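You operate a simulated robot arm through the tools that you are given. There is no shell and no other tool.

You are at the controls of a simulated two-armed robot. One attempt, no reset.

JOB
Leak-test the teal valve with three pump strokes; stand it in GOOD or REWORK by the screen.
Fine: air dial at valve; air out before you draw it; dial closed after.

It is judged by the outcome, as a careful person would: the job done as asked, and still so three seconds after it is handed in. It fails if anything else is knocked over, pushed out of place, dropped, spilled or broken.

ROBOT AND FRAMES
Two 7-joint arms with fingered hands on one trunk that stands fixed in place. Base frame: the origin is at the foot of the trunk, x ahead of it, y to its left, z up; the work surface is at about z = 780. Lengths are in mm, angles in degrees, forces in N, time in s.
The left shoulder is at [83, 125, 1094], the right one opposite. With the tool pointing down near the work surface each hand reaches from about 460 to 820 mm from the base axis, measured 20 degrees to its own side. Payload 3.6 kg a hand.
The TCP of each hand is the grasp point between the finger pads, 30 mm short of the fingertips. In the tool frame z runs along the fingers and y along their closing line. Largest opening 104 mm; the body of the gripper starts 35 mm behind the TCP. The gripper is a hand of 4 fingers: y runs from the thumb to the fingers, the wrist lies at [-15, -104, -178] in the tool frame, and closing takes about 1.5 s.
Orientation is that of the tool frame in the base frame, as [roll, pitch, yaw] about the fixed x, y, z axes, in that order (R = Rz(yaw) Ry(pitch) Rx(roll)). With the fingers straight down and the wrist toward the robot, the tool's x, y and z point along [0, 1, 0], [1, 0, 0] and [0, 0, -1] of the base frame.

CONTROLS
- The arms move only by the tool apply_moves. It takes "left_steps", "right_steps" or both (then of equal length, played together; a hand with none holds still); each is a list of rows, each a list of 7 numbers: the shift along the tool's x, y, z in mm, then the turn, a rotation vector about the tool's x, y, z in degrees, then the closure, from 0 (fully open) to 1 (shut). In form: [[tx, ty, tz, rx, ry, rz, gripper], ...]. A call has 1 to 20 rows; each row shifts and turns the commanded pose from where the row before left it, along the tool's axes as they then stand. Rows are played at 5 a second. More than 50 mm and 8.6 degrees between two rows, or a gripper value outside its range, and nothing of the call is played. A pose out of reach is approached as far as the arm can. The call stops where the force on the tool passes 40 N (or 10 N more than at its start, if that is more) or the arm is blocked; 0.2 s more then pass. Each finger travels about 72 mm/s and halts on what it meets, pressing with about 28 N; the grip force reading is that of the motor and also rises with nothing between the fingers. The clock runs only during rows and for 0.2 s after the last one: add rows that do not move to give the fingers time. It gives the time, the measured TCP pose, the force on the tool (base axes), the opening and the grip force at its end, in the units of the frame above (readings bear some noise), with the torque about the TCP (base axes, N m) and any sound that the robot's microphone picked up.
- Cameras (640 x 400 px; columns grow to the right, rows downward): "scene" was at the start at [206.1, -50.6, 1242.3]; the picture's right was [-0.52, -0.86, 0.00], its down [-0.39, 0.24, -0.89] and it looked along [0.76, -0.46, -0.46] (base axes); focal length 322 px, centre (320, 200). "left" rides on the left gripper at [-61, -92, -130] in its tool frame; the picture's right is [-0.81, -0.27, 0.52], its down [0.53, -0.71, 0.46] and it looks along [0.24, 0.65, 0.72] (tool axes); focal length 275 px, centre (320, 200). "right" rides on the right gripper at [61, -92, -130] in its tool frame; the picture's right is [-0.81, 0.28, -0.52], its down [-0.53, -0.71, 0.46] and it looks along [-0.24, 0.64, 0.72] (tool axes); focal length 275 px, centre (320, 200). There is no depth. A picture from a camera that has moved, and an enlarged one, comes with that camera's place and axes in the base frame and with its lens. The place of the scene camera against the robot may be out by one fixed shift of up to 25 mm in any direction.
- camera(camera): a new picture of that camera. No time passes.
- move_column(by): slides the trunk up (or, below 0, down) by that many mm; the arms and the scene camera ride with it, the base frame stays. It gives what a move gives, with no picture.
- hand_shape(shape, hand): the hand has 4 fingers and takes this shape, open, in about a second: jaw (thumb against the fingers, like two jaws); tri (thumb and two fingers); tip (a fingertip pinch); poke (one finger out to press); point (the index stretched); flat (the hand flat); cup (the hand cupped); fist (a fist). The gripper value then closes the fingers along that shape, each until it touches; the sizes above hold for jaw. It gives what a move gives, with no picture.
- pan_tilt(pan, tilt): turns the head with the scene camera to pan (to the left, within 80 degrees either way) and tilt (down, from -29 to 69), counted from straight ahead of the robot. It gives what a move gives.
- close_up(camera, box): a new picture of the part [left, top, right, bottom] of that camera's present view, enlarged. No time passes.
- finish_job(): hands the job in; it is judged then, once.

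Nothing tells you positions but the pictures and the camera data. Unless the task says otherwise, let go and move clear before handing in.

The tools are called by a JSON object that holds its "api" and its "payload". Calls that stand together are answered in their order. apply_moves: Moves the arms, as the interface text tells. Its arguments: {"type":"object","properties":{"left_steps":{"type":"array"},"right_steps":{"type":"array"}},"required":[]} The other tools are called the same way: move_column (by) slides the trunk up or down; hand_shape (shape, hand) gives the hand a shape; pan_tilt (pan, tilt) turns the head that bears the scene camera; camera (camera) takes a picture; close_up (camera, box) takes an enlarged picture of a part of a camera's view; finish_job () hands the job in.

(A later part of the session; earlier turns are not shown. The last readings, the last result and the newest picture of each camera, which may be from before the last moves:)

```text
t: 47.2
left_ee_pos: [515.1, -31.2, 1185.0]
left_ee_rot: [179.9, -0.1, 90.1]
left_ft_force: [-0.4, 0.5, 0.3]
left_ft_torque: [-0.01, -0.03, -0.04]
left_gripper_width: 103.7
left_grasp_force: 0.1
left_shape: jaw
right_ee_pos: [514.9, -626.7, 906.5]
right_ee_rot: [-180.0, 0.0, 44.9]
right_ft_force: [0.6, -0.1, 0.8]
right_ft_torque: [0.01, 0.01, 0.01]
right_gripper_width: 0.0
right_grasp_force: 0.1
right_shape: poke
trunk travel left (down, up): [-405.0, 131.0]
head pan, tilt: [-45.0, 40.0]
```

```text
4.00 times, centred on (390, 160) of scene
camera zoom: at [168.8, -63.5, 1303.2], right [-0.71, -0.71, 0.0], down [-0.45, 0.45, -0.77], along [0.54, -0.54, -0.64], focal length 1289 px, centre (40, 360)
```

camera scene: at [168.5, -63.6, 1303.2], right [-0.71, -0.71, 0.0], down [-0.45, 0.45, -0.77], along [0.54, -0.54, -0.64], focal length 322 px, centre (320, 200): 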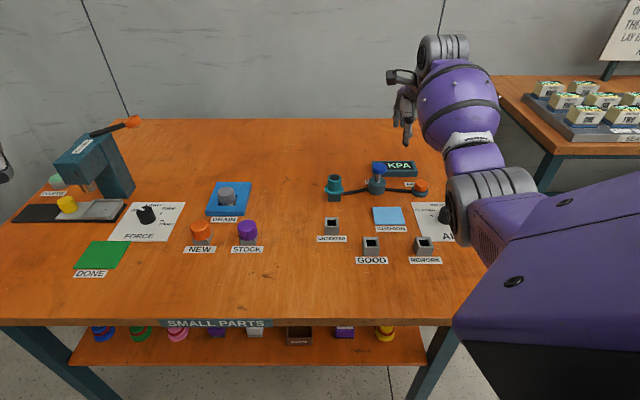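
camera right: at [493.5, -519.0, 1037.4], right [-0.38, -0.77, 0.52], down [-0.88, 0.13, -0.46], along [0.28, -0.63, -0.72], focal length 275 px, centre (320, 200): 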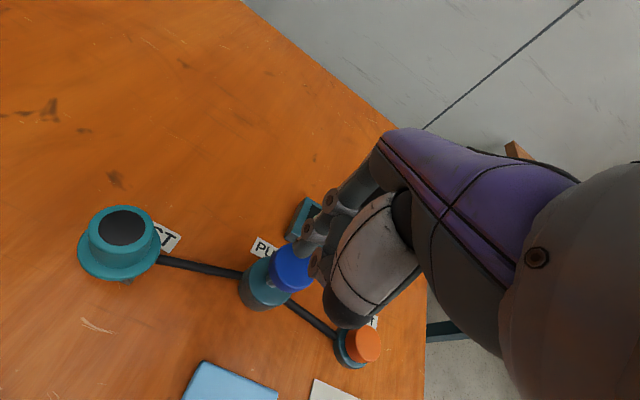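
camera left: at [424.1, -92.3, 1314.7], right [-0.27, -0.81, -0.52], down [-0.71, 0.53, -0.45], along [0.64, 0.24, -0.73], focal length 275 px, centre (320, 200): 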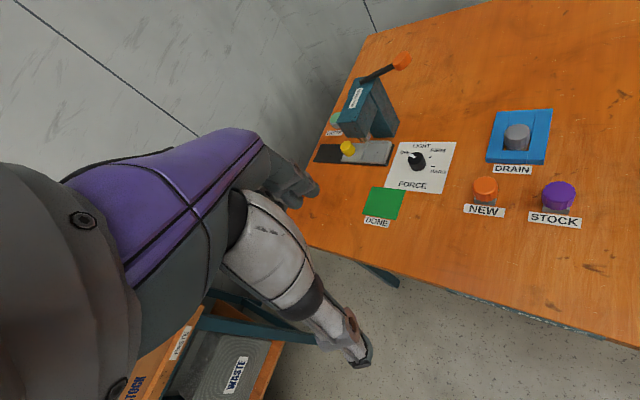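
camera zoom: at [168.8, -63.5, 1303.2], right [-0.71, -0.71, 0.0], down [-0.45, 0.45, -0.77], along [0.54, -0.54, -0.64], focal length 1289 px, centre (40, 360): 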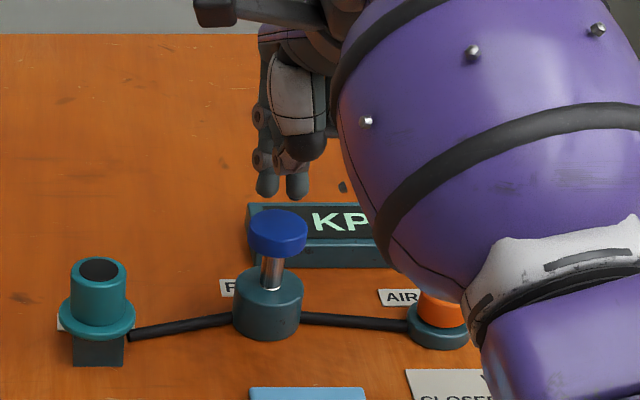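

Both fingertips are centred over the blue knob. I'll ease down to make contact and read the force.

{"api": "apply_moves", "payload": {"right_steps": [[0, 0, 8, 0, 0, 0, 0], [0, 0, 8, 0, 0, 0, 0], [0, 0, 5, 0, 0, 0, 0], [0, 0, 4, 0, 0, 0, 0], [0, 0, 0, 0, 0, 0, 0]]}}

{"api": "close_up", "payload": {"camera": "scene", "box": [330, 110, 450, 210]}}

```text
t: 48.4
left_ee_pos: [516.7, -31.3, 1184.3]
left_ee_rot: [-179.9, 0.0, 89.9]
left_ft_force: [0.3, 0.2, 0.1]
left_ft_torque: [0.01, 0.02, -0.02]
left_gripper_width: 103.7
left_grasp_force: 0.0
left_shape: jaw
right_ee_pos: [515.5, -627.0, 882.5]
right_ee_rot: [-179.9, 0.0, 44.9]
right_ft_force: [-0.2, -0.8, 0.2]
right_ft_torque: [0.0, 0.06, 0.03]
right_gripper_width: 0.0
right_grasp_force: 0.1
right_shape: poke
trunk travel left (down, up): [-405.0, 131.0]
head pan, tilt: [-45.0, 40.0]
```

```text
4.00 times, centred on (390, 160) of scene
camera zoom: at [168.7, -63.5, 1303.2], right [-0.71, -0.71, 0.0], down [-0.45, 0.45, -0.77], along [0.54, -0.54, -0.64], focal length 1289 px, centre (40, 360)
```

zoom: 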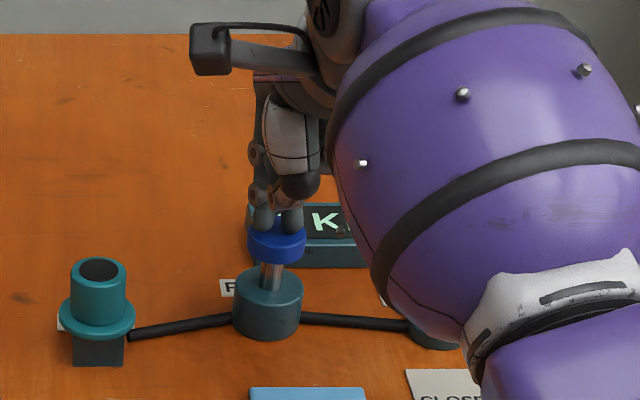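

Contact is made with very little force. I'll push on down.

{"api": "apply_moves", "payload": {"right_steps": [[0, 0, 4, 0, 0, 0, 0], [0, 0, 4, 0, 0, 0, 0], [0, 0, 4, 0, 0, 0, 0], [0, 0, 0, 0, 0, 0, 0]]}}

{"api": "close_up", "payload": {"camera": "scene", "box": [330, 110, 450, 210]}}

```text
t: 49.4
left_ee_pos: [515.7, -30.9, 1184.8]
left_ee_rot: [180.0, 0.0, 89.9]
left_ft_force: [0.0, -0.4, -0.8]
left_ft_torque: [0.0, -0.03, 0.02]
left_gripper_width: 103.8
left_grasp_force: 0.1
left_shape: jaw
right_ee_pos: [514.9, -626.9, 870.4]
right_ee_rot: [-179.9, 0.0, 45.0]
right_ft_force: [0.1, 0.2, 1.8]
right_ft_torque: [0.01, 0.01, -0.02]
right_gripper_width: 0.0
right_grasp_force: 0.0
right_shape: poke
trunk travel left (down, up): [-405.0, 131.0]
head pan, tilt: [-45.0, 40.0]
```

```text
4.00 times, centred on (390, 160) of scene
camera zoom: at [168.7, -63.4, 1303.2], right [-0.71, -0.71, 0.0], down [-0.45, 0.45, -0.77], along [0.54, -0.54, -0.64], focal length 1289 px, centre (40, 360)
```

zoom: 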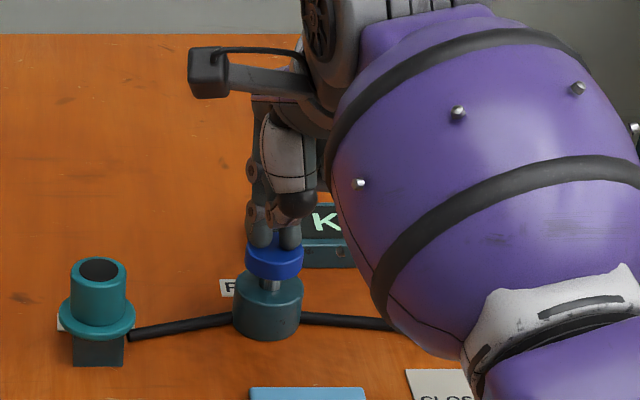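

Continuing the downstroke to the bottom.

{"api": "apply_moves", "payload": {"right_steps": [[0, 0, 3, 0, 0, 0, 0], [0, 0, 3, 0, 0, 0, 0], [0, 0, 2, 0, 0, 0, 0], [0, 0, 0, 0, 0, 0, 0]]}}

{"api": "close_up", "payload": {"camera": "scene", "box": [330, 110, 450, 210]}}

```text
t: 50.4
left_ee_pos: [515.2, -30.0, 1184.6]
left_ee_rot: [180.0, 0.0, 90.0]
left_ft_force: [0.5, 0.2, 0.2]
left_ft_torque: [0.0, 0.03, 0.0]
left_gripper_width: 103.7
left_grasp_force: 0.1
left_shape: jaw
right_ee_pos: [516.0, -627.1, 863.1]
right_ee_rot: [-180.0, 0.0, 45.0]
right_ft_force: [-1.0, -0.5, 0.7]
right_ft_torque: [-0.03, 0.01, 0.01]
right_gripper_width: 0.0
right_grasp_force: 0.1
right_shape: poke
trunk travel left (down, up): [-405.0, 131.0]
head pan, tilt: [-45.0, 40.0]
```

```text
4.00 times, centred on (390, 160) of scene
camera zoom: at [168.6, -63.4, 1303.2], right [-0.71, -0.71, 0.0], down [-0.45, 0.45, -0.77], along [0.54, -0.54, -0.64], focal length 1289 px, centre (40, 360)
```

zoom: 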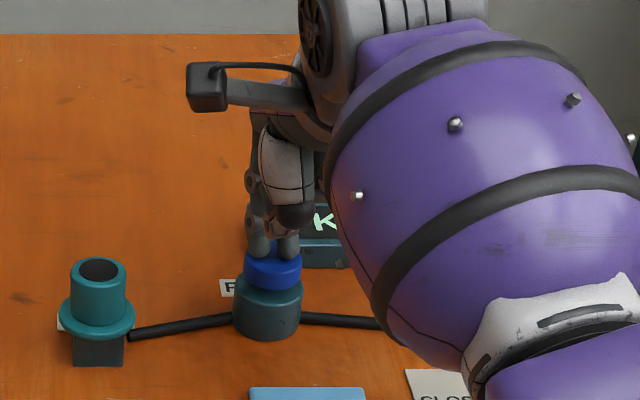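

Nearly at the bottom; a little further until resistance appears.

{"api": "apply_moves", "payload": {"right_steps": [[0, 0, 1.5, 0, 0, 0, 0], [0, 0, 1.5, 0, 0, 0, 0], [0, 0, 1.5, 0, 0, 0, 0], [0, 0, 0, 0, 0, 0, 0]]}}

{"api": "close_up", "payload": {"camera": "scene", "box": [330, 110, 450, 210]}}

```text
t: 51.4
left_ee_pos: [514.6, -29.9, 1185.0]
left_ee_rot: [180.0, 0.0, 90.0]
left_ft_force: [-0.3, -0.3, -0.7]
left_ft_torque: [-0.02, 0.01, 0.01]
left_gripper_width: 103.4
left_grasp_force: 0.0
left_shape: jaw
right_ee_pos: [515.9, -627.8, 857.9]
right_ee_rot: [179.9, -0.1, 45.1]
right_ft_force: [0.9, 0.2, 5.0]
right_ft_torque: [-0.03, 0.05, -0.01]
right_gripper_width: 0.2
right_grasp_force: 0.1
right_shape: poke
trunk travel left (down, up): [-405.0, 131.0]
head pan, tilt: [-45.0, 40.0]
```

```text
4.00 times, centred on (390, 160) of scene
camera zoom: at [168.5, -63.1, 1303.2], right [-0.71, -0.71, 0.0], down [-0.45, 0.45, -0.77], along [0.54, -0.54, -0.64], focal length 1289 px, centre (40, 360)
```

zoom: 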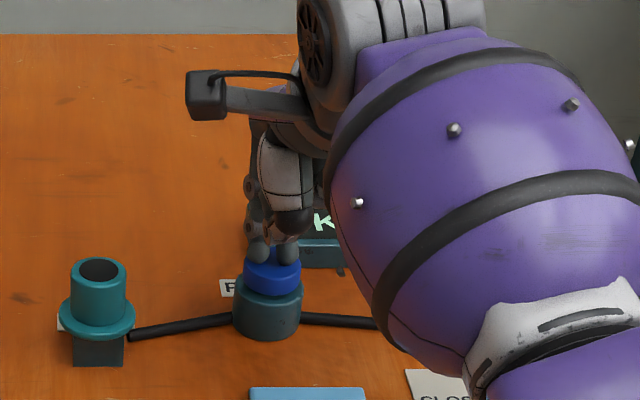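

Force is rising (5 N), so it is at or near the stop; a final 2 mm to confirm the full stroke.

{"api": "apply_moves", "payload": {"right_steps": [[0, 0, 1, 0, 0, 0, 0], [0, 0, 1, 0, 0, 0, 0], [0, 0, 0, 0, 0, 0, 0]]}}

{"api": "close_up", "payload": {"camera": "right", "box": [230, 160, 390, 320]}}

```text
t: 52.2
left_ee_pos: [514.9, -29.9, 1185.4]
left_ee_rot: [-180.0, 0.1, 90.0]
left_ft_force: [-0.1, -0.4, -0.2]
left_ft_torque: [0.01, 0.02, -0.05]
left_gripper_width: 103.8
left_grasp_force: 0.0
left_shape: jaw
right_ee_pos: [515.7, -626.7, 858.5]
right_ee_rot: [179.8, 0.0, 45.0]
right_ft_force: [2.6, -1.1, 14.8]
right_ft_torque: [-0.14, 0.06, 0.02]
right_gripper_width: 0.0
right_grasp_force: 0.1
right_shape: poke
trunk travel left (down, up): [-405.0, 131.0]
head pan, tilt: [-45.0, 40.0]
```

```text
2.50 times, centred on (310, 240) of right
camera zoom: at [493.4, -518.9, 987.9], right [-0.38, -0.77, 0.52], down [-0.88, 0.13, -0.46], along [0.29, -0.63, -0.72], focal length 688 px, centre (345, 100)
```

zoom: 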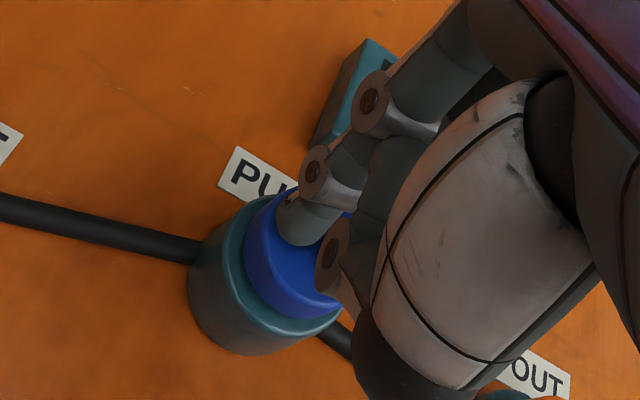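

The stop is firm (15 N) at TCP 858.5. Now I'll rise and see whether the knob springs back and what the screen reads.

{"api": "apply_moves", "payload": {"right_steps": [[0, 0, -8, 0, 0, 0, 0], [0, 0, -10, 0, 0, 0, 0], [0, 0, -10, 0, 0, 0, 0], [0, 0, -12, 0, 0, 0, 0], [0, 0, 0, 0, 0, 0, 0]]}}

{"api": "close_up", "payload": {"camera": "scene", "box": [330, 110, 450, 210]}}

{"api": "camera", "payload": {"camera": "right"}}

```text
t: 53.4
left_ee_pos: [515.3, -31.4, 1184.4]
left_ee_rot: [-179.9, 0.1, 90.1]
left_ft_force: [0.8, -0.3, -0.1]
left_ft_torque: [0.03, -0.03, -0.01]
left_gripper_width: 103.8
left_grasp_force: 0.0
left_shape: jaw
right_ee_pos: [515.8, -625.8, 895.1]
right_ee_rot: [179.9, 0.0, 45.0]
right_ft_force: [-0.2, 0.2, -0.3]
right_ft_torque: [-0.03, 0.0, 0.0]
right_gripper_width: 0.0
right_grasp_force: 0.0
right_shape: poke
trunk travel left (down, up): [-405.0, 131.0]
head pan, tilt: [-45.0, 40.0]
```

```text
4.00 times, centred on (390, 160) of scene
camera zoom: at [168.9, -63.6, 1303.1], right [-0.71, -0.71, 0.0], down [-0.45, 0.45, -0.77], along [0.54, -0.54, -0.64], focal length 1289 px, centre (40, 360)
```

zoom: 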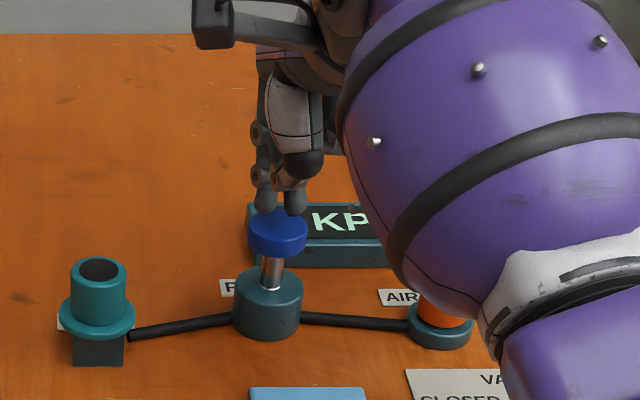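

```text
taken
camera right: at [493.4, -519.1, 1026.3], right [-0.38, -0.77, 0.52], down [-0.88, 0.13, -0.45], along [0.28, -0.63, -0.72], focal length 275 px, centre (320, 200)
```

right: 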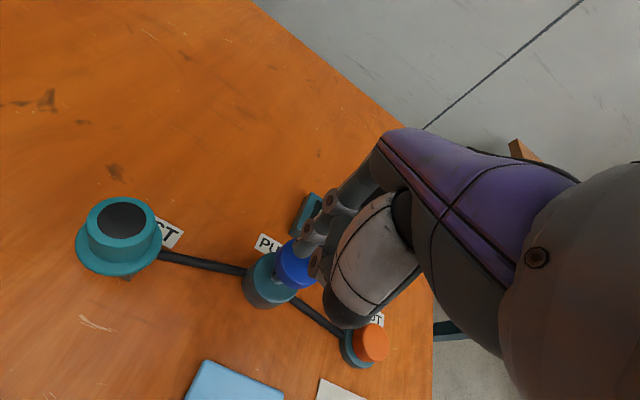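

The pump knob springs back by itself. I'll slide aside briefly to read the screen.

{"api": "apply_moves", "payload": {"right_steps": [[-15, 8, -35, 0, 0, 0, 0], [-32, 16, -25, 0, 0, 0, 0], [0, 0, 0, 0, 0, 0, 0]]}}

{"api": "camera", "payload": {"camera": "right"}}

{"api": "close_up", "payload": {"camera": "right", "box": [150, 190, 350, 390]}}

```text
t: 54.2
left_ee_pos: [515.4, -31.1, 1184.7]
left_ee_rot: [-179.8, -0.1, 90.0]
left_ft_force: [0.0, 0.7, 0.6]
left_ft_torque: [-0.02, -0.02, 0.0]
left_gripper_width: 103.6
left_grasp_force: 0.1
left_shape: jaw
right_ee_pos: [497.7, -678.6, 956.7]
right_ee_rot: [180.0, 0.1, 45.1]
right_ft_force: [-0.2, 0.0, 0.3]
right_ft_torque: [-0.01, -0.01, 0.03]
right_gripper_width: 0.3
right_grasp_force: 0.1
right_shape: poke
trunk travel left (down, up): [-405.0, 131.0]
head pan, tilt: [-45.0, 40.0]
```

```text
taken
camera right: at [476.2, -570.4, 1087.0], right [-0.38, -0.77, 0.52], down [-0.88, 0.13, -0.45], along [0.28, -0.63, -0.72], focal length 275 px, centre (320, 200)
```

right: 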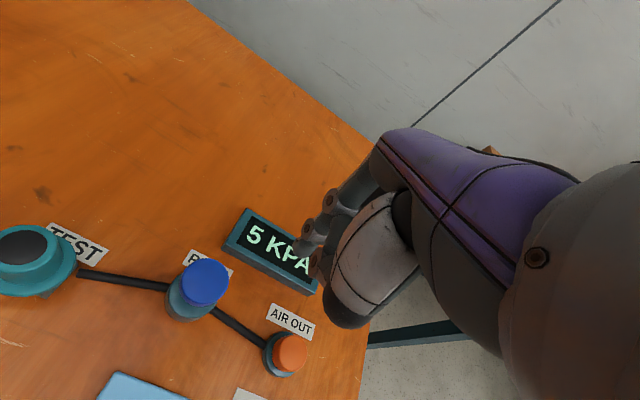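

```text
2.00 times, centred on (250, 290) of right
camera zoom: at [476.2, -570.4, 1087.0], right [-0.38, -0.77, 0.52], down [-0.88, 0.13, -0.45], along [0.28, -0.63, -0.72], focal length 551 px, centre (460, 20)
```

zoom: 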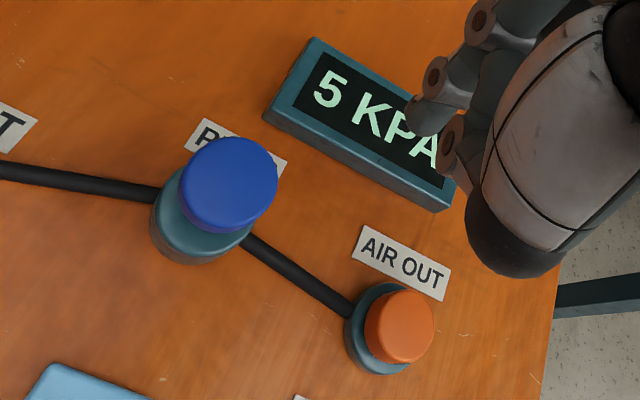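

Screen reads 5 KPA after one full stroke. Going back for stroke two.

{"api": "apply_moves", "payload": {"right_steps": [[34, -16, 25, 0, 0, 0, 0], [15.2, -7.8, 30, 0, 0, 0, 0], [0, 0, 6, 0, 0, 0, 0], [0, 0, 8, 0, 0, 0, 0], [0, 0, 8, 0, 0, 0, 0], [0, 0, 8, 0, 0, 0, 0], [0, 0, 6, 0, 0, 0, 0], [0, 0, 5, 0, 0, 0, 0], [0, 0, 3, 0, 0, 0, 0], [0, 0, 1.5, 0, 0, 0, 0], [0, 0, 0, 0, 0, 0, 0]]}}

{"api": "close_up", "payload": {"camera": "scene", "box": [330, 110, 450, 210]}}

```text
t: 56.6
left_ee_pos: [514.7, -30.7, 1185.9]
left_ee_rot: [-179.9, 0.0, 90.0]
left_ft_force: [0.0, 0.3, 0.2]
left_ft_torque: [-0.01, -0.01, -0.03]
left_gripper_width: 103.5
left_grasp_force: 0.0
left_shape: jaw
right_ee_pos: [517.3, -626.4, 857.2]
right_ee_rot: [179.7, 0.0, 44.9]
right_ft_force: [3.9, -1.6, 14.2]
right_ft_torque: [-0.15, 0.06, 0.05]
right_gripper_width: 0.0
right_grasp_force: 0.0
right_shape: poke
trunk travel left (down, up): [-405.0, 131.0]
head pan, tilt: [-45.0, 40.0]
```

```text
4.00 times, centred on (390, 160) of scene
camera zoom: at [168.2, -62.5, 1303.4], right [-0.71, -0.71, 0.0], down [-0.45, 0.45, -0.77], along [0.54, -0.54, -0.64], focal length 1289 px, centre (40, 360)
```

zoom: 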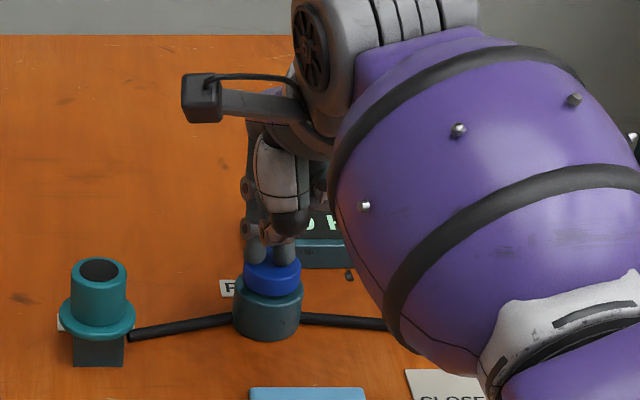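

Stroke two bottomed at 14 N. I'll rise fully so the knob returns and check the screen as far as visible.

{"api": "apply_moves", "payload": {"right_steps": [[0, 0, -8, 0, 0, 0, 0], [0, 0, -10, 0, 0, 0, 0], [0, 0, -10, 0, 0, 0, 0], [0, 0, -12, 0, 0, 0, 0], [0, 0, 0, 0, 0, 0, 0]]}}

{"api": "close_up", "payload": {"camera": "scene", "box": [330, 110, 450, 210]}}

{"api": "close_up", "payload": {"camera": "right", "box": [200, 160, 360, 320]}}

```text
t: 57.8
left_ee_pos: [516.3, -30.4, 1184.9]
left_ee_rot: [-179.9, 0.0, 90.0]
left_ft_force: [-0.3, -0.5, -0.2]
left_ft_torque: [-0.02, -0.01, 0.01]
left_gripper_width: 103.7
left_grasp_force: 0.1
left_shape: jaw
right_ee_pos: [518.0, -625.0, 895.4]
right_ee_rot: [-179.9, 0.0, 45.0]
right_ft_force: [-0.3, -0.5, 0.9]
right_ft_torque: [0.0, -0.01, -0.02]
right_gripper_width: 0.0
right_grasp_force: 0.0
right_shape: poke
trunk travel left (down, up): [-405.0, 131.0]
head pan, tilt: [-45.0, 40.0]
```

```text
4.00 times, centred on (390, 160) of scene
camera zoom: at [168.9, -63.7, 1303.1], right [-0.71, -0.71, 0.0], down [-0.45, 0.45, -0.77], along [0.54, -0.54, -0.64], focal length 1289 px, centre (40, 360)
```

zoom: 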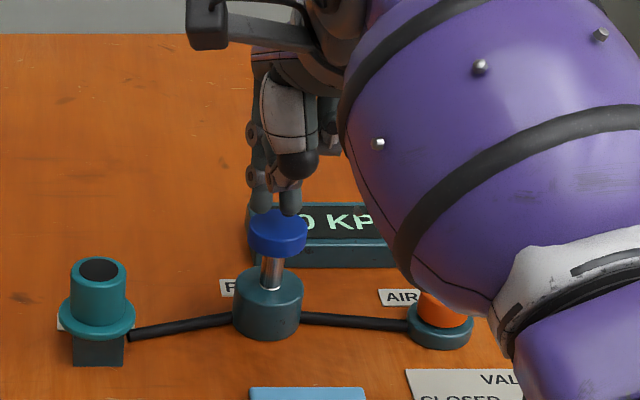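

```text
2.50 times, centred on (280, 240) of right
camera zoom: at [495.5, -517.4, 1025.8], right [-0.38, -0.77, 0.52], down [-0.88, 0.13, -0.45], along [0.28, -0.63, -0.73], focal length 688 px, centre (420, 100)
```

zoom: 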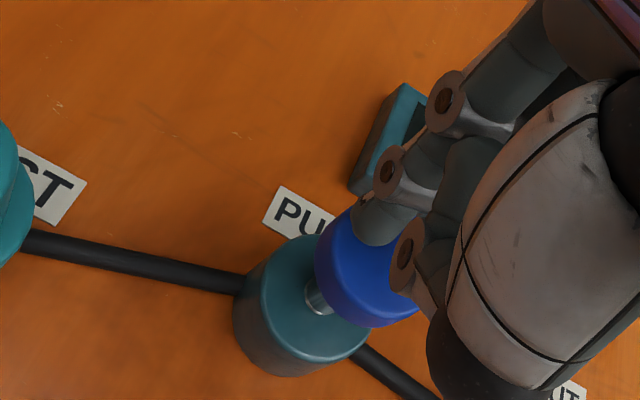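

The screen now ends in "0 KPA" (10). Stroke three now.

{"api": "apply_moves", "payload": {"right_steps": [[-2.5, 0.3, 4, 0, 0, 0, 0], [0, 0, 8, 0, 0, 0, 0], [0, 0, 8, 0, 0, 0, 0], [0, 0, 8, 0, 0, 0, 0], [0, 0, 5, 0, 0, 0, 0], [0, 0, 3, 0, 0, 0, 0], [0, 0, 2, 0, 0, 0, 0], [0, 0, 1.5, 0, 0, 0, 0], [0, 0, 0, 0, 0, 0, 0]]}}

{"api": "close_up", "payload": {"camera": "scene", "box": [330, 110, 450, 210]}}

```text
t: 59.8
left_ee_pos: [515.0, -30.3, 1185.1]
left_ee_rot: [-179.9, 0.0, 90.1]
left_ft_force: [0.4, -0.2, -0.1]
left_ft_torque: [0.04, -0.02, -0.01]
left_gripper_width: 103.8
left_grasp_force: 0.0
left_shape: jaw
right_ee_pos: [516.5, -627.3, 858.5]
right_ee_rot: [179.7, 0.0, 45.1]
right_ft_force: [2.6, -2.7, 13.0]
right_ft_torque: [-0.18, 0.05, 0.05]
right_gripper_width: 0.0
right_grasp_force: 0.1
right_shape: poke
trunk travel left (down, up): [-405.0, 131.0]
head pan, tilt: [-45.0, 40.0]
```

```text
4.00 times, centred on (390, 160) of scene
camera zoom: at [168.2, -62.7, 1303.4], right [-0.71, -0.71, 0.0], down [-0.45, 0.45, -0.77], along [0.54, -0.54, -0.64], focal length 1289 px, centre (40, 360)
```

zoom: 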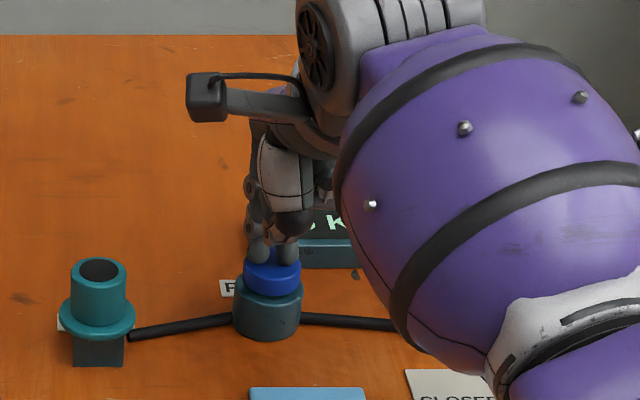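

Stroke three bottomed (13 N). Rising and sliding aside to read the screen.

{"api": "apply_moves", "payload": {"right_steps": [[0, 0, -8, 0, 0, 0, 0], [0, 0, -10, 0, 0, 0, 0], [0, 0, -12, 0, 0, 0, 0], [0, 0, -12, 0, 0, 0, 0], [-15, 8, -30, 0, 0, 0, 0], [-32, 16, -25, 0, 0, 0, 0], [0, 0, 0, 0, 0, 0, 0]]}}

{"api": "camera", "payload": {"camera": "right"}}

{"api": "close_up", "payload": {"camera": "right", "box": [150, 190, 350, 390]}}

{"api": "close_up", "payload": {"camera": "scene", "box": [330, 110, 450, 210]}}

```text
t: 61.4
left_ee_pos: [514.9, -29.7, 1184.0]
left_ee_rot: [-179.8, 0.0, 90.0]
left_ft_force: [1.3, 0.5, 0.6]
left_ft_torque: [-0.01, 0.01, -0.04]
left_gripper_width: 103.4
left_grasp_force: 0.0
left_shape: jaw
right_ee_pos: [498.3, -678.2, 953.3]
right_ee_rot: [180.0, 0.1, 45.2]
right_ft_force: [-0.5, 0.3, -1.0]
right_ft_torque: [-0.01, 0.0, 0.02]
right_gripper_width: 0.0
right_grasp_force: 0.1
right_shape: poke
trunk travel left (down, up): [-405.0, 131.0]
head pan, tilt: [-45.0, 40.0]
```

```text
taken
camera right: at [477.6, -569.4, 1082.9], right [-0.38, -0.77, 0.52], down [-0.88, 0.13, -0.45], along [0.28, -0.63, -0.72], focal length 275 px, centre (320, 200)
```

right: 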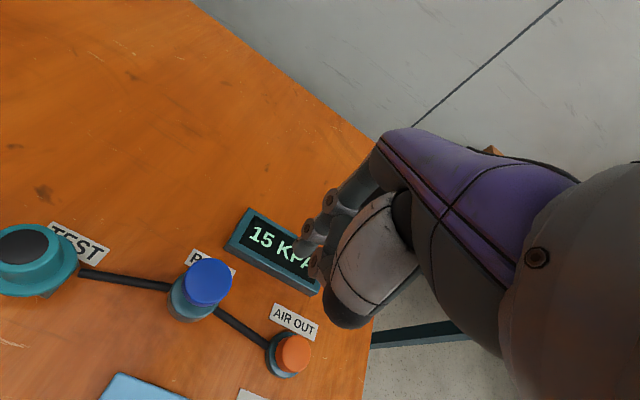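

```text
2.00 times, centred on (250, 290) of right
camera zoom: at [477.6, -569.4, 1082.9], right [-0.38, -0.77, 0.52], down [-0.88, 0.13, -0.45], along [0.28, -0.63, -0.72], focal length 551 px, centre (460, 20)
```

zoom: 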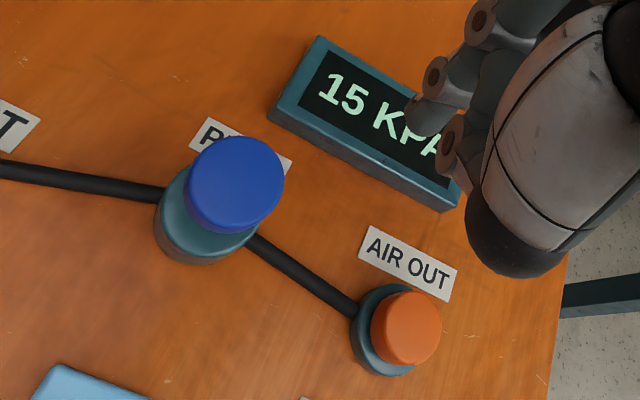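

```text
4.00 times, centred on (390, 160) of scene
camera zoom: at [169.0, -63.4, 1303.1], right [-0.71, -0.71, 0.0], down [-0.45, 0.45, -0.77], along [0.54, -0.54, -0.64], focal length 1289 px, centre (40, 360)
```

zoom: 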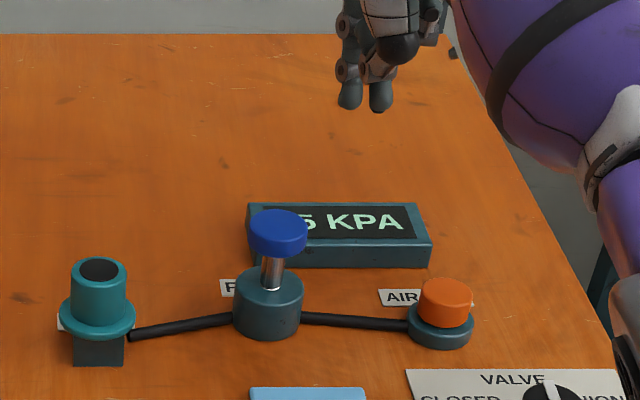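

15 KPA after three strokes. Now I'll hold still for some seconds and see whether the pressure holds or falls.

{"api": "apply_moves", "payload": {"right_steps": [[0, 0, 0, 0, 0, 0, 0], [0, 0, 0, 0, 0, 0, 0], [0, 0, 0, 0, 0, 0, 0], [0, 0, 0, 0, 0, 0, 0], [0, 0, 0, 0, 0, 0, 0], [0, 0, 0, 0, 0, 0, 0], [0, 0, 0, 0, 0, 0, 0], [0, 0, 0, 0, 0, 0, 0], [0, 0, 0, 0, 0, 0, 0], [0, 0, 0, 0, 0, 0, 0]]}}

{"api": "close_up", "payload": {"camera": "right", "box": [190, 190, 350, 310]}}

{"api": "apply_moves", "payload": {"right_steps": [[0, 0, 0, 0, 0, 0, 0], [0, 0, 0, 0, 0, 0, 0], [0, 0, 0, 0, 0, 0, 0], [0, 0, 0, 0, 0, 0, 0], [0, 0, 0, 0, 0, 0, 0], [0, 0, 0, 0, 0, 0, 0], [0, 0, 0, 0, 0, 0, 0], [0, 0, 0, 0, 0, 0, 0], [0, 0, 0, 0, 0, 0, 0], [0, 0, 0, 0, 0, 0, 0], [0, 0, 0, 0, 0, 0, 0], [0, 0, 0, 0, 0, 0, 0], [0, 0, 0, 0, 0, 0, 0], [0, 0, 0, 0, 0, 0, 0], [0, 0, 0, 0, 0, 0, 0], [0, 0, 0, 0, 0, 0, 0]]}}

{"api": "close_up", "payload": {"camera": "right", "box": [190, 190, 350, 310]}}

```text
t: 63.6
left_ee_pos: [515.7, -30.1, 1184.5]
left_ee_rot: [-180.0, 0.0, 90.0]
left_ft_force: [0.2, -0.2, 0.3]
left_ft_torque: [0.01, 0.0, 0.03]
left_gripper_width: 104.0
left_grasp_force: 0.1
left_shape: jaw
right_ee_pos: [499.2, -676.1, 952.6]
right_ee_rot: [-179.9, 0.0, 45.1]
right_ft_force: [0.1, -0.8, -0.1]
right_ft_torque: [0.0, -0.02, 0.0]
right_gripper_width: 0.2
right_grasp_force: 0.0
right_shape: poke
trunk travel left (down, up): [-405.0, 131.0]
head pan, tilt: [-45.0, 40.0]
```

```text
3.33 times, centred on (270, 250) of right
camera zoom: at [477.5, -569.3, 1082.8], right [-0.38, -0.77, 0.52], down [-0.88, 0.13, -0.45], along [0.28, -0.63, -0.72], focal length 918 px, centre (487, 33)
```

zoom: 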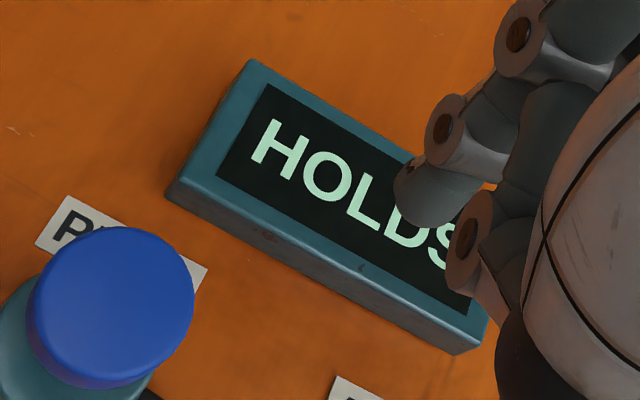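

```text
t: 67.0
left_ee_pos: [515.9, -30.9, 1185.2]
left_ee_rot: [180.0, 0.0, 90.0]
left_ft_force: [-0.5, -0.7, -0.7]
left_ft_torque: [-0.01, 0.0, 0.02]
left_gripper_width: 103.7
left_grasp_force: 0.2
left_shape: jaw
right_ee_pos: [500.3, -677.4, 951.6]
right_ee_rot: [-180.0, 0.0, 45.0]
right_ft_force: [-0.3, 0.5, -0.8]
right_ft_torque: [0.02, 0.0, 0.01]
right_gripper_width: 0.1
right_grasp_force: 0.1
right_shape: poke
trunk travel left (down, up): [-405.0, 131.0]
head pan, tilt: [-45.0, 40.0]
```

```text
3.33 times, centred on (270, 250) of right
camera zoom: at [477.5, -569.3, 1082.8], right [-0.38, -0.77, 0.52], down [-0.88, 0.13, -0.45], along [0.28, -0.63, -0.72], focal length 918 px, centre (487, 33)
```

zoom: 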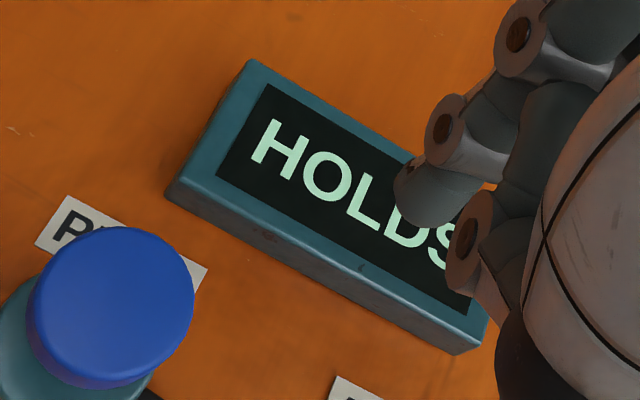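

The screen says HOLDS, so this valve is GOOD. Next: AIR OUT. I'll move over the orange button (≈432,-697) and lower to tips ~35 mm above it.

{"api": "apply_moves", "payload": {"right_steps": [[-31, -17.2, 0, 0, 0, 0, 0], [-31.2, -17.2, 0, 0, 0, 0, 0], [0, 0, 25, 0, 0, 0, 0], [0, 0, 25, 0, 0, 0, 0], [0, 0, 20, 0, 0, 0, 0], [0, 0, 0, 0, 0, 0, 0]]}}

{"api": "camera", "payload": {"camera": "right"}}

{"api": "close_up", "payload": {"camera": "scene", "box": [370, 110, 490, 210]}}

```text
t: 68.4
left_ee_pos: [515.7, -30.1, 1183.5]
left_ee_rot: [-180.0, 0.0, 90.0]
left_ft_force: [0.8, -0.1, -0.3]
left_ft_torque: [-0.01, 0.02, 0.01]
left_gripper_width: 103.8
left_grasp_force: 0.1
left_shape: jaw
right_ee_pos: [431.5, -697.6, 882.6]
right_ee_rot: [-180.0, 0.1, 45.0]
right_ft_force: [-0.5, 0.3, -0.6]
right_ft_torque: [0.03, 0.02, 0.01]
right_gripper_width: 0.2
right_grasp_force: 0.0
right_shape: poke
trunk travel left (down, up): [-405.0, 131.0]
head pan, tilt: [-45.0, 40.0]
```

```text
taken
camera right: at [408.7, -590.0, 1012.7], right [-0.38, -0.77, 0.52], down [-0.88, 0.13, -0.45], along [0.28, -0.63, -0.72], focal length 275 px, centre (320, 200)
```

right: 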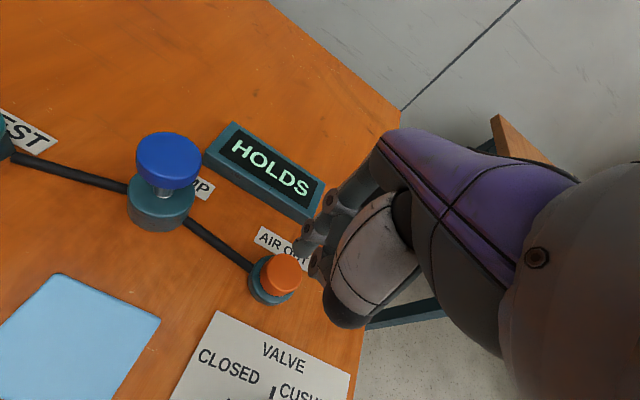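

```text
4.00 times, centred on (430, 160) of scene
camera zoom: at [168.7, -63.5, 1303.2], right [-0.71, -0.71, 0.0], down [-0.45, 0.45, -0.77], along [0.54, -0.54, -0.64], focal length 1289 px, centre (-120, 360)
```

zoom: 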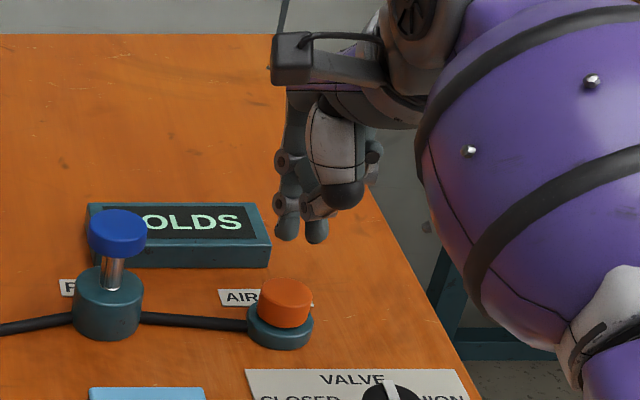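

Aligned. Pressing AIR OUT down gently until it yields, watching the screen.

{"api": "apply_moves", "payload": {"right_steps": [[0, 0, 12, 0, 0, 0, 0], [0, 0, 12, 0, 0, 0, 0], [0, 0, 8, 0, 0, 0, 0], [0, 0, 5, 0, 0, 0, 0], [0, 0, 3, 0, 0, 0, 0], [0, 0, 2, 0, 0, 0, 0], [0, 0, 0, 0, 0, 0, 0]]}}

{"api": "close_up", "payload": {"camera": "scene", "box": [370, 110, 490, 210]}}

{"api": "camera", "payload": {"camera": "right"}}

```text
t: 70.0
left_ee_pos: [516.6, -31.4, 1183.7]
left_ee_rot: [-180.0, 0.1, 90.0]
left_ft_force: [-0.3, -0.6, -0.4]
left_ft_torque: [0.0, 0.0, -0.01]
left_gripper_width: 103.5
left_grasp_force: 0.0
left_shape: jaw
right_ee_pos: [431.6, -698.0, 841.0]
right_ee_rot: [-180.0, 0.0, 44.9]
right_ft_force: [0.5, -1.6, 0.7]
right_ft_torque: [0.01, 0.02, -0.03]
right_gripper_width: 0.2
right_grasp_force: 0.1
right_shape: poke
trunk travel left (down, up): [-405.0, 131.0]
head pan, tilt: [-45.0, 40.0]
```

```text
4.00 times, centred on (430, 160) of scene
camera zoom: at [168.8, -63.5, 1303.2], right [-0.71, -0.71, 0.0], down [-0.45, 0.45, -0.77], along [0.54, -0.54, -0.64], focal length 1289 px, centre (-120, 360)
```

zoom: 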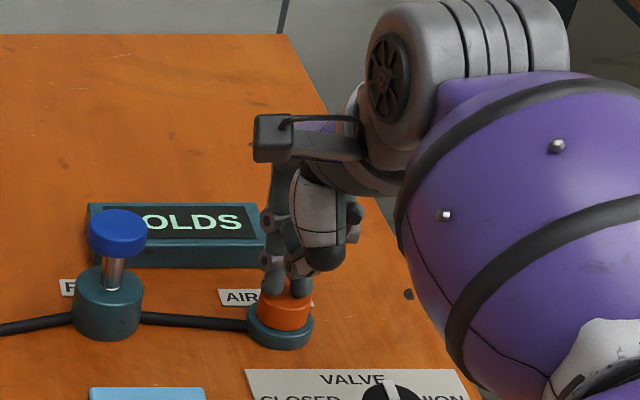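

```text
taken
camera right: at [409.0, -589.3, 971.2], right [-0.38, -0.77, 0.52], down [-0.88, 0.13, -0.46], along [0.28, -0.63, -0.72], focal length 275 px, centre (320, 200)
```

right: 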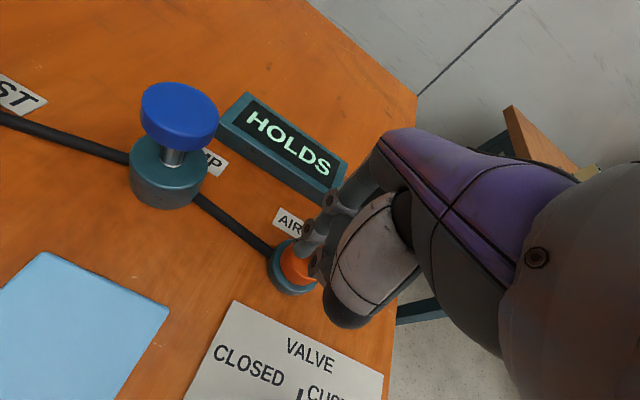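

Contact. Pressing further.

{"api": "apply_moves", "payload": {"right_steps": [[0, 0, 2, 0, 0, 0, 0], [0, 0, 2, 0, 0, 0, 0], [0, 0, 2, 0, 0, 0, 0], [0, 0, 0, 0, 0, 0, 0]]}}

{"api": "close_up", "payload": {"camera": "right", "box": [190, 60, 390, 310]}}

```text
t: 71.0
left_ee_pos: [515.5, -30.7, 1184.8]
left_ee_rot: [180.0, 0.1, 90.0]
left_ft_force: [-0.4, 0.2, -0.9]
left_ft_torque: [0.03, -0.01, 0.02]
left_gripper_width: 103.6
left_grasp_force: 0.1
left_shape: jaw
right_ee_pos: [431.8, -697.4, 834.6]
right_ee_rot: [-179.9, 0.2, 45.0]
right_ft_force: [-0.1, -0.2, 1.6]
right_ft_torque: [-0.03, 0.03, 0.03]
right_gripper_width: 0.0
right_grasp_force: 0.1
right_shape: poke
trunk travel left (down, up): [-405.0, 131.0]
head pan, tilt: [-45.0, 40.0]
```

```text
1.60 times, centred on (290, 185) of right
camera zoom: at [409.0, -589.6, 965.2], right [-0.38, -0.77, 0.52], down [-0.88, 0.13, -0.45], along [0.28, -0.63, -0.72], focal length 440 px, centre (368, 224)
```

zoom: 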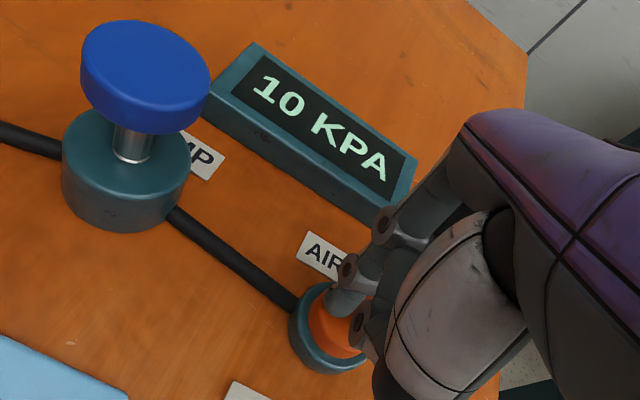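

Pressure is venting (10 KPA). I'll keep the button pressed until it reads zero.

{"api": "apply_moves", "payload": {"right_steps": [[0, 0, 1, 0, 0, 0, 0], [0, 0, 0, 0, 0, 0, 0], [0, 0, 0, 0, 0, 0, 0], [0, 0, 0, 0, 0, 0, 0], [0, 0, 0, 0, 0, 0, 0], [0, 0, 0, 0, 0, 0, 0]]}}

{"api": "close_up", "payload": {"camera": "right", "box": [190, 60, 390, 310]}}

```text
t: 72.4
left_ee_pos: [514.9, -31.2, 1185.2]
left_ee_rot: [-180.0, 0.0, 90.0]
left_ft_force: [0.1, -0.1, 0.4]
left_ft_torque: [-0.01, 0.0, -0.01]
left_gripper_width: 103.7
left_grasp_force: 0.1
left_shape: jaw
right_ee_pos: [431.2, -696.9, 833.3]
right_ee_rot: [180.0, -0.1, 45.0]
right_ft_force: [0.9, 0.2, 0.0]
right_ft_torque: [-0.01, 0.02, -0.02]
right_gripper_width: 0.0
right_grasp_force: 0.0
right_shape: poke
trunk travel left (down, up): [-405.0, 131.0]
head pan, tilt: [-45.0, 40.0]
```

```text
1.60 times, centred on (290, 185) of right
camera zoom: at [408.9, -589.8, 964.3], right [-0.38, -0.77, 0.52], down [-0.88, 0.13, -0.45], along [0.28, -0.63, -0.72], focal length 440 px, centre (368, 224)
```

zoom: 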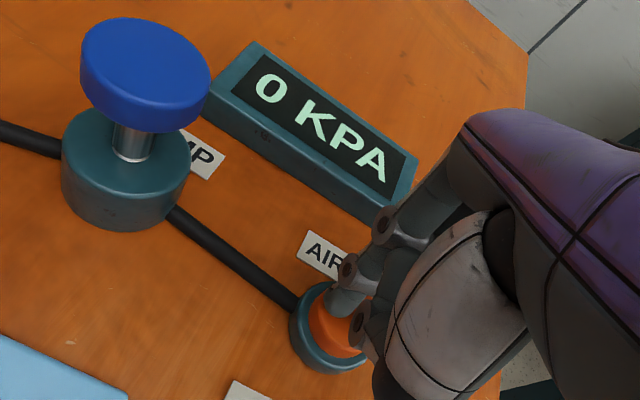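

Vented to 0 KPA. I'll rise, return the hand to the jaw shape and head back to the valve in TEST.

{"api": "apply_moves", "payload": {"right_steps": [[0, 0, 0, 0, 0, 0, 0], [0, 0, -10, 0, 0, 0, 0], [0, 0, -25, 0, 0, 0, 0], [0, 0, -30, 0, 0, 0, 0], [0, 0, -35, 0, 0, 0, 0], [0, 0, 0, 0, 0, 0, 0]]}}

{"api": "hand_shape", "payload": {"hand": "right", "shape": "jaw"}}

{"api": "camera", "payload": {"camera": "right"}}

```text
t: 73.8
left_ee_pos: [514.5, -31.8, 1185.0]
left_ee_rot: [-179.9, 0.0, 90.0]
left_ft_force: [-0.4, 0.9, 0.1]
left_ft_torque: [0.02, 0.03, 0.03]
left_gripper_width: 103.6
left_grasp_force: 0.0
left_shape: jaw
right_ee_pos: [431.5, -697.9, 933.4]
right_ee_rot: [-179.9, -0.1, 44.9]
right_ft_force: [1.2, 0.4, 0.0]
right_ft_torque: [0.01, 0.0, 0.0]
right_gripper_width: 0.1
right_grasp_force: 0.1
right_shape: poke
trunk travel left (down, up): [-405.0, 131.0]
head pan, tilt: [-45.0, 40.0]
```

```text
t: 74.7
left_ee_pos: [515.9, -30.9, 1185.1]
left_ee_rot: [-179.9, 0.0, 90.0]
left_ft_force: [-0.6, -0.9, -0.2]
left_ft_torque: [-0.01, -0.04, 0.01]
left_gripper_width: 103.7
left_grasp_force: 0.1
left_shape: jaw
right_ee_pos: [432.4, -697.4, 933.8]
right_ee_rot: [-180.0, -0.1, 45.0]
right_ft_force: [0.3, -0.5, 0.9]
right_ft_torque: [-0.03, 0.01, 0.0]
right_gripper_width: 103.8
right_grasp_force: 0.0
right_shape: jaw
trunk travel left (down, up): [-405.0, 131.0]
head pan, tilt: [-45.0, 40.0]
```

```text
taken
camera right: at [409.4, -590.2, 1064.3], right [-0.38, -0.77, 0.52], down [-0.88, 0.13, -0.45], along [0.28, -0.63, -0.72], focal length 275 px, centre (320, 200)
```

right: 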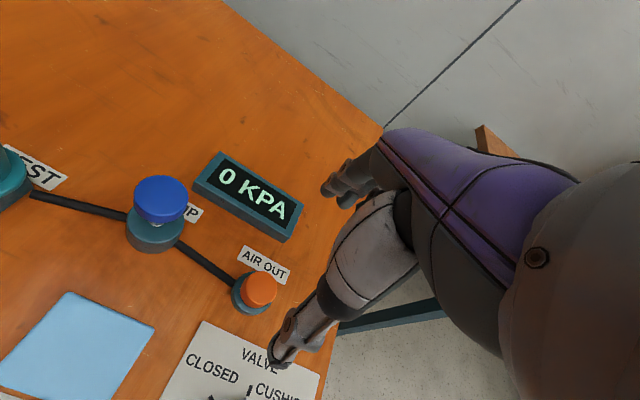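

Screen stays at 0 KPA and the button is back up. Moving over the valve in TEST.

{"api": "apply_moves", "payload": {"right_steps": [[36.7, -3.5, 0, 0, 0, 0, 0], [36.7, -3.5, 0, 0, 0, 0, 0], [36.7, -3.5, 0, 0, 0, 0, 0], [36.7, -3.5, 0, 0, 0, 0, 0], [36.7, -3.5, 0, 0, 0, 0, 0], [36.8, -3.6, 0, 0, 0, 0, 0], [0, 0, 20, 0, 0, 0, 0], [0, 0, 22, 0, 0, 0, 0], [0, 0, 0, 0, 0, 0, 0]]}}

{"api": "camera", "payload": {"camera": "right"}}

{"api": "close_up", "payload": {"camera": "scene", "box": [300, 140, 380, 210]}}

```text
t: 76.7
left_ee_pos: [515.0, -31.2, 1185.1]
left_ee_rot: [-179.9, 0.1, 90.0]
left_ft_force: [0.5, -0.9, -0.1]
left_ft_torque: [-0.01, -0.01, 0.04]
left_gripper_width: 103.5
left_grasp_force: 0.0
left_shape: jaw
right_ee_pos: [571.6, -527.4, 891.3]
right_ee_rot: [180.0, 0.0, 45.0]
right_ft_force: [-0.2, -0.5, 0.5]
right_ft_torque: [-0.02, 0.02, -0.01]
right_gripper_width: 103.9
right_grasp_force: 0.0
right_shape: jaw
trunk travel left (down, up): [-405.0, 131.0]
head pan, tilt: [-45.0, 40.0]
```

```text
taken
camera right: at [550.2, -419.0, 1021.6], right [-0.38, -0.77, 0.52], down [-0.88, 0.13, -0.46], along [0.28, -0.63, -0.72], focal length 275 px, centre (320, 200)
```

right: 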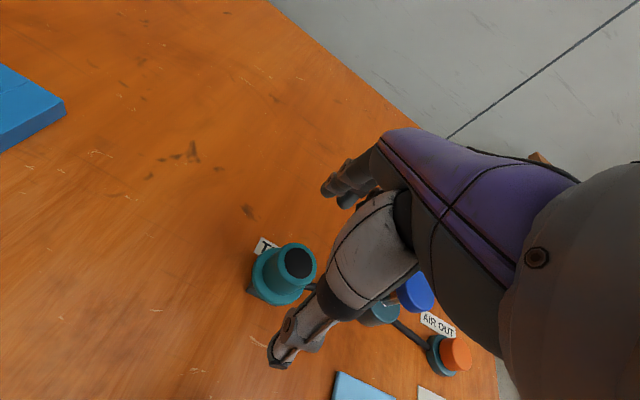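

```text
5.71 times, centred on (340, 175) of scene
camera zoom: at [168.6, -63.6, 1303.2], right [-0.71, -0.71, 0.0], down [-0.45, 0.45, -0.77], along [0.54, -0.54, -0.64], focal length 1841 px, centre (206, 343)
```

zoom: 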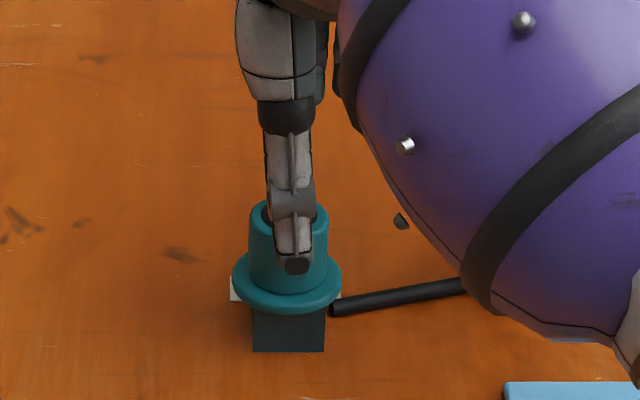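

The valve cap is in the same place. I'll check the whole arm's posture before descending.

{"api": "camera", "payload": {"camera": "scene"}}

{"api": "close_up", "payload": {"camera": "right", "box": [230, 220, 350, 320]}}

```text
taken
camera scene: at [168.6, -63.6, 1303.2], right [-0.71, -0.71, 0.0], down [-0.45, 0.45, -0.77], along [0.54, -0.54, -0.64], focal length 322 px, centre (320, 200)
```

scene: 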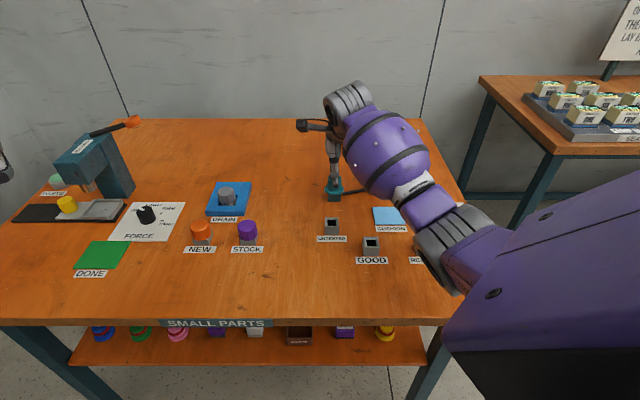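

```text
4.00 times, centred on (290, 270) of right
camera zoom: at [550.2, -419.0, 1021.6], right [-0.38, -0.77, 0.52], down [-0.88, 0.13, -0.46], along [0.28, -0.63, -0.72], focal length 1101 px, centre (440, -80)
```

zoom: 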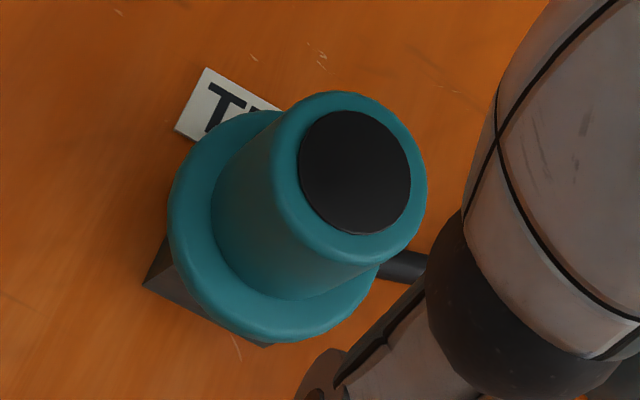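

Posture is fine — elbow well above the bench. Descending on the valve as before.

{"api": "apply_moves", "payload": {"right_steps": [[0.2, 1.0, 15, 0, 0, 0, 0], [0, 0, 15, 0, 0, 0, 0], [0, 0, 9, 0, 0, 0, 0], [0, 0, 5, 0, 0, 0, 0], [0, 0, 0, 0, 0, 0, 0]]}}

{"api": "apply_moves", "payload": {"right_steps": [[0, 0, 0, 0, 0, 0, 0.3], [0, 0, 0, 0, 0, 0, 0.5], [0, 0, 0, 0, 0, 0, 0.6], [0, 0, 0, 0, 0, 0, 0.8], [0, 0, 0, 0, 0, 0, 1], [0, 0, 0, 0, 0, 0, 1], [0, 0, 0, 0, 0, 0, 1], [0, 0, 0, 0, 0, 0, 1]]}}

{"api": "close_up", "payload": {"camera": "scene", "box": [300, 140, 380, 210]}}

{"api": "camera", "payload": {"camera": "right"}}

```text
t: 77.9
left_ee_pos: [516.0, -30.9, 1183.7]
left_ee_rot: [-180.0, 0.1, 89.9]
left_ft_force: [0.9, 0.0, 0.9]
left_ft_torque: [0.0, -0.01, -0.01]
left_gripper_width: 103.6
left_grasp_force: 0.0
left_shape: jaw
right_ee_pos: [572.8, -527.0, 846.8]
right_ee_rot: [180.0, 0.0, 44.9]
right_ft_force: [1.0, -0.2, 0.6]
right_ft_torque: [0.01, -0.02, -0.06]
right_gripper_width: 103.9
right_grasp_force: 0.1
right_shape: jaw
trunk travel left (down, up): [-405.0, 131.0]
head pan, tilt: [-45.0, 40.0]
```

```text
t: 79.7
left_ee_pos: [516.2, -31.6, 1184.9]
left_ee_rot: [180.0, 0.1, 90.0]
left_ft_force: [-0.2, 0.1, 0.5]
left_ft_torque: [-0.02, 0.0, -0.02]
left_gripper_width: 103.9
left_grasp_force: 0.0
left_shape: jaw
right_ee_pos: [572.8, -527.6, 846.8]
right_ee_rot: [-179.9, 0.0, 45.0]
right_ft_force: [-1.8, 2.9, -0.8]
right_ft_torque: [0.03, 0.02, -0.03]
right_gripper_width: 26.4
right_grasp_force: 27.9
right_shape: jaw
trunk travel left (down, up): [-405.0, 131.0]
head pan, tilt: [-45.0, 40.0]
```

```text
5.71 times, centred on (340, 175) of scene
camera zoom: at [168.7, -63.4, 1303.2], right [-0.71, -0.71, 0.0], down [-0.45, 0.45, -0.77], along [0.54, -0.54, -0.64], focal length 1841 px, centre (206, 343)
```

zoom: 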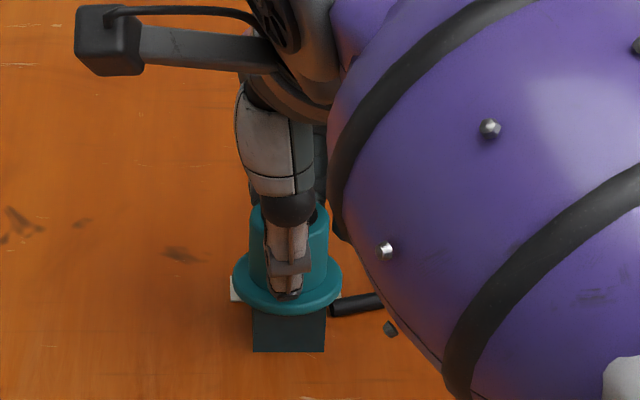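

```text
taken
camera right: at [550.7, -419.1, 977.6], right [-0.38, -0.77, 0.52], down [-0.88, 0.13, -0.45], along [0.28, -0.63, -0.72], focal length 275 px, centre (320, 200)
```

right: 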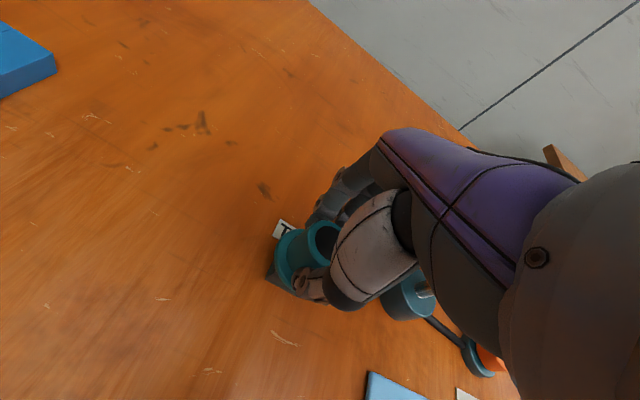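

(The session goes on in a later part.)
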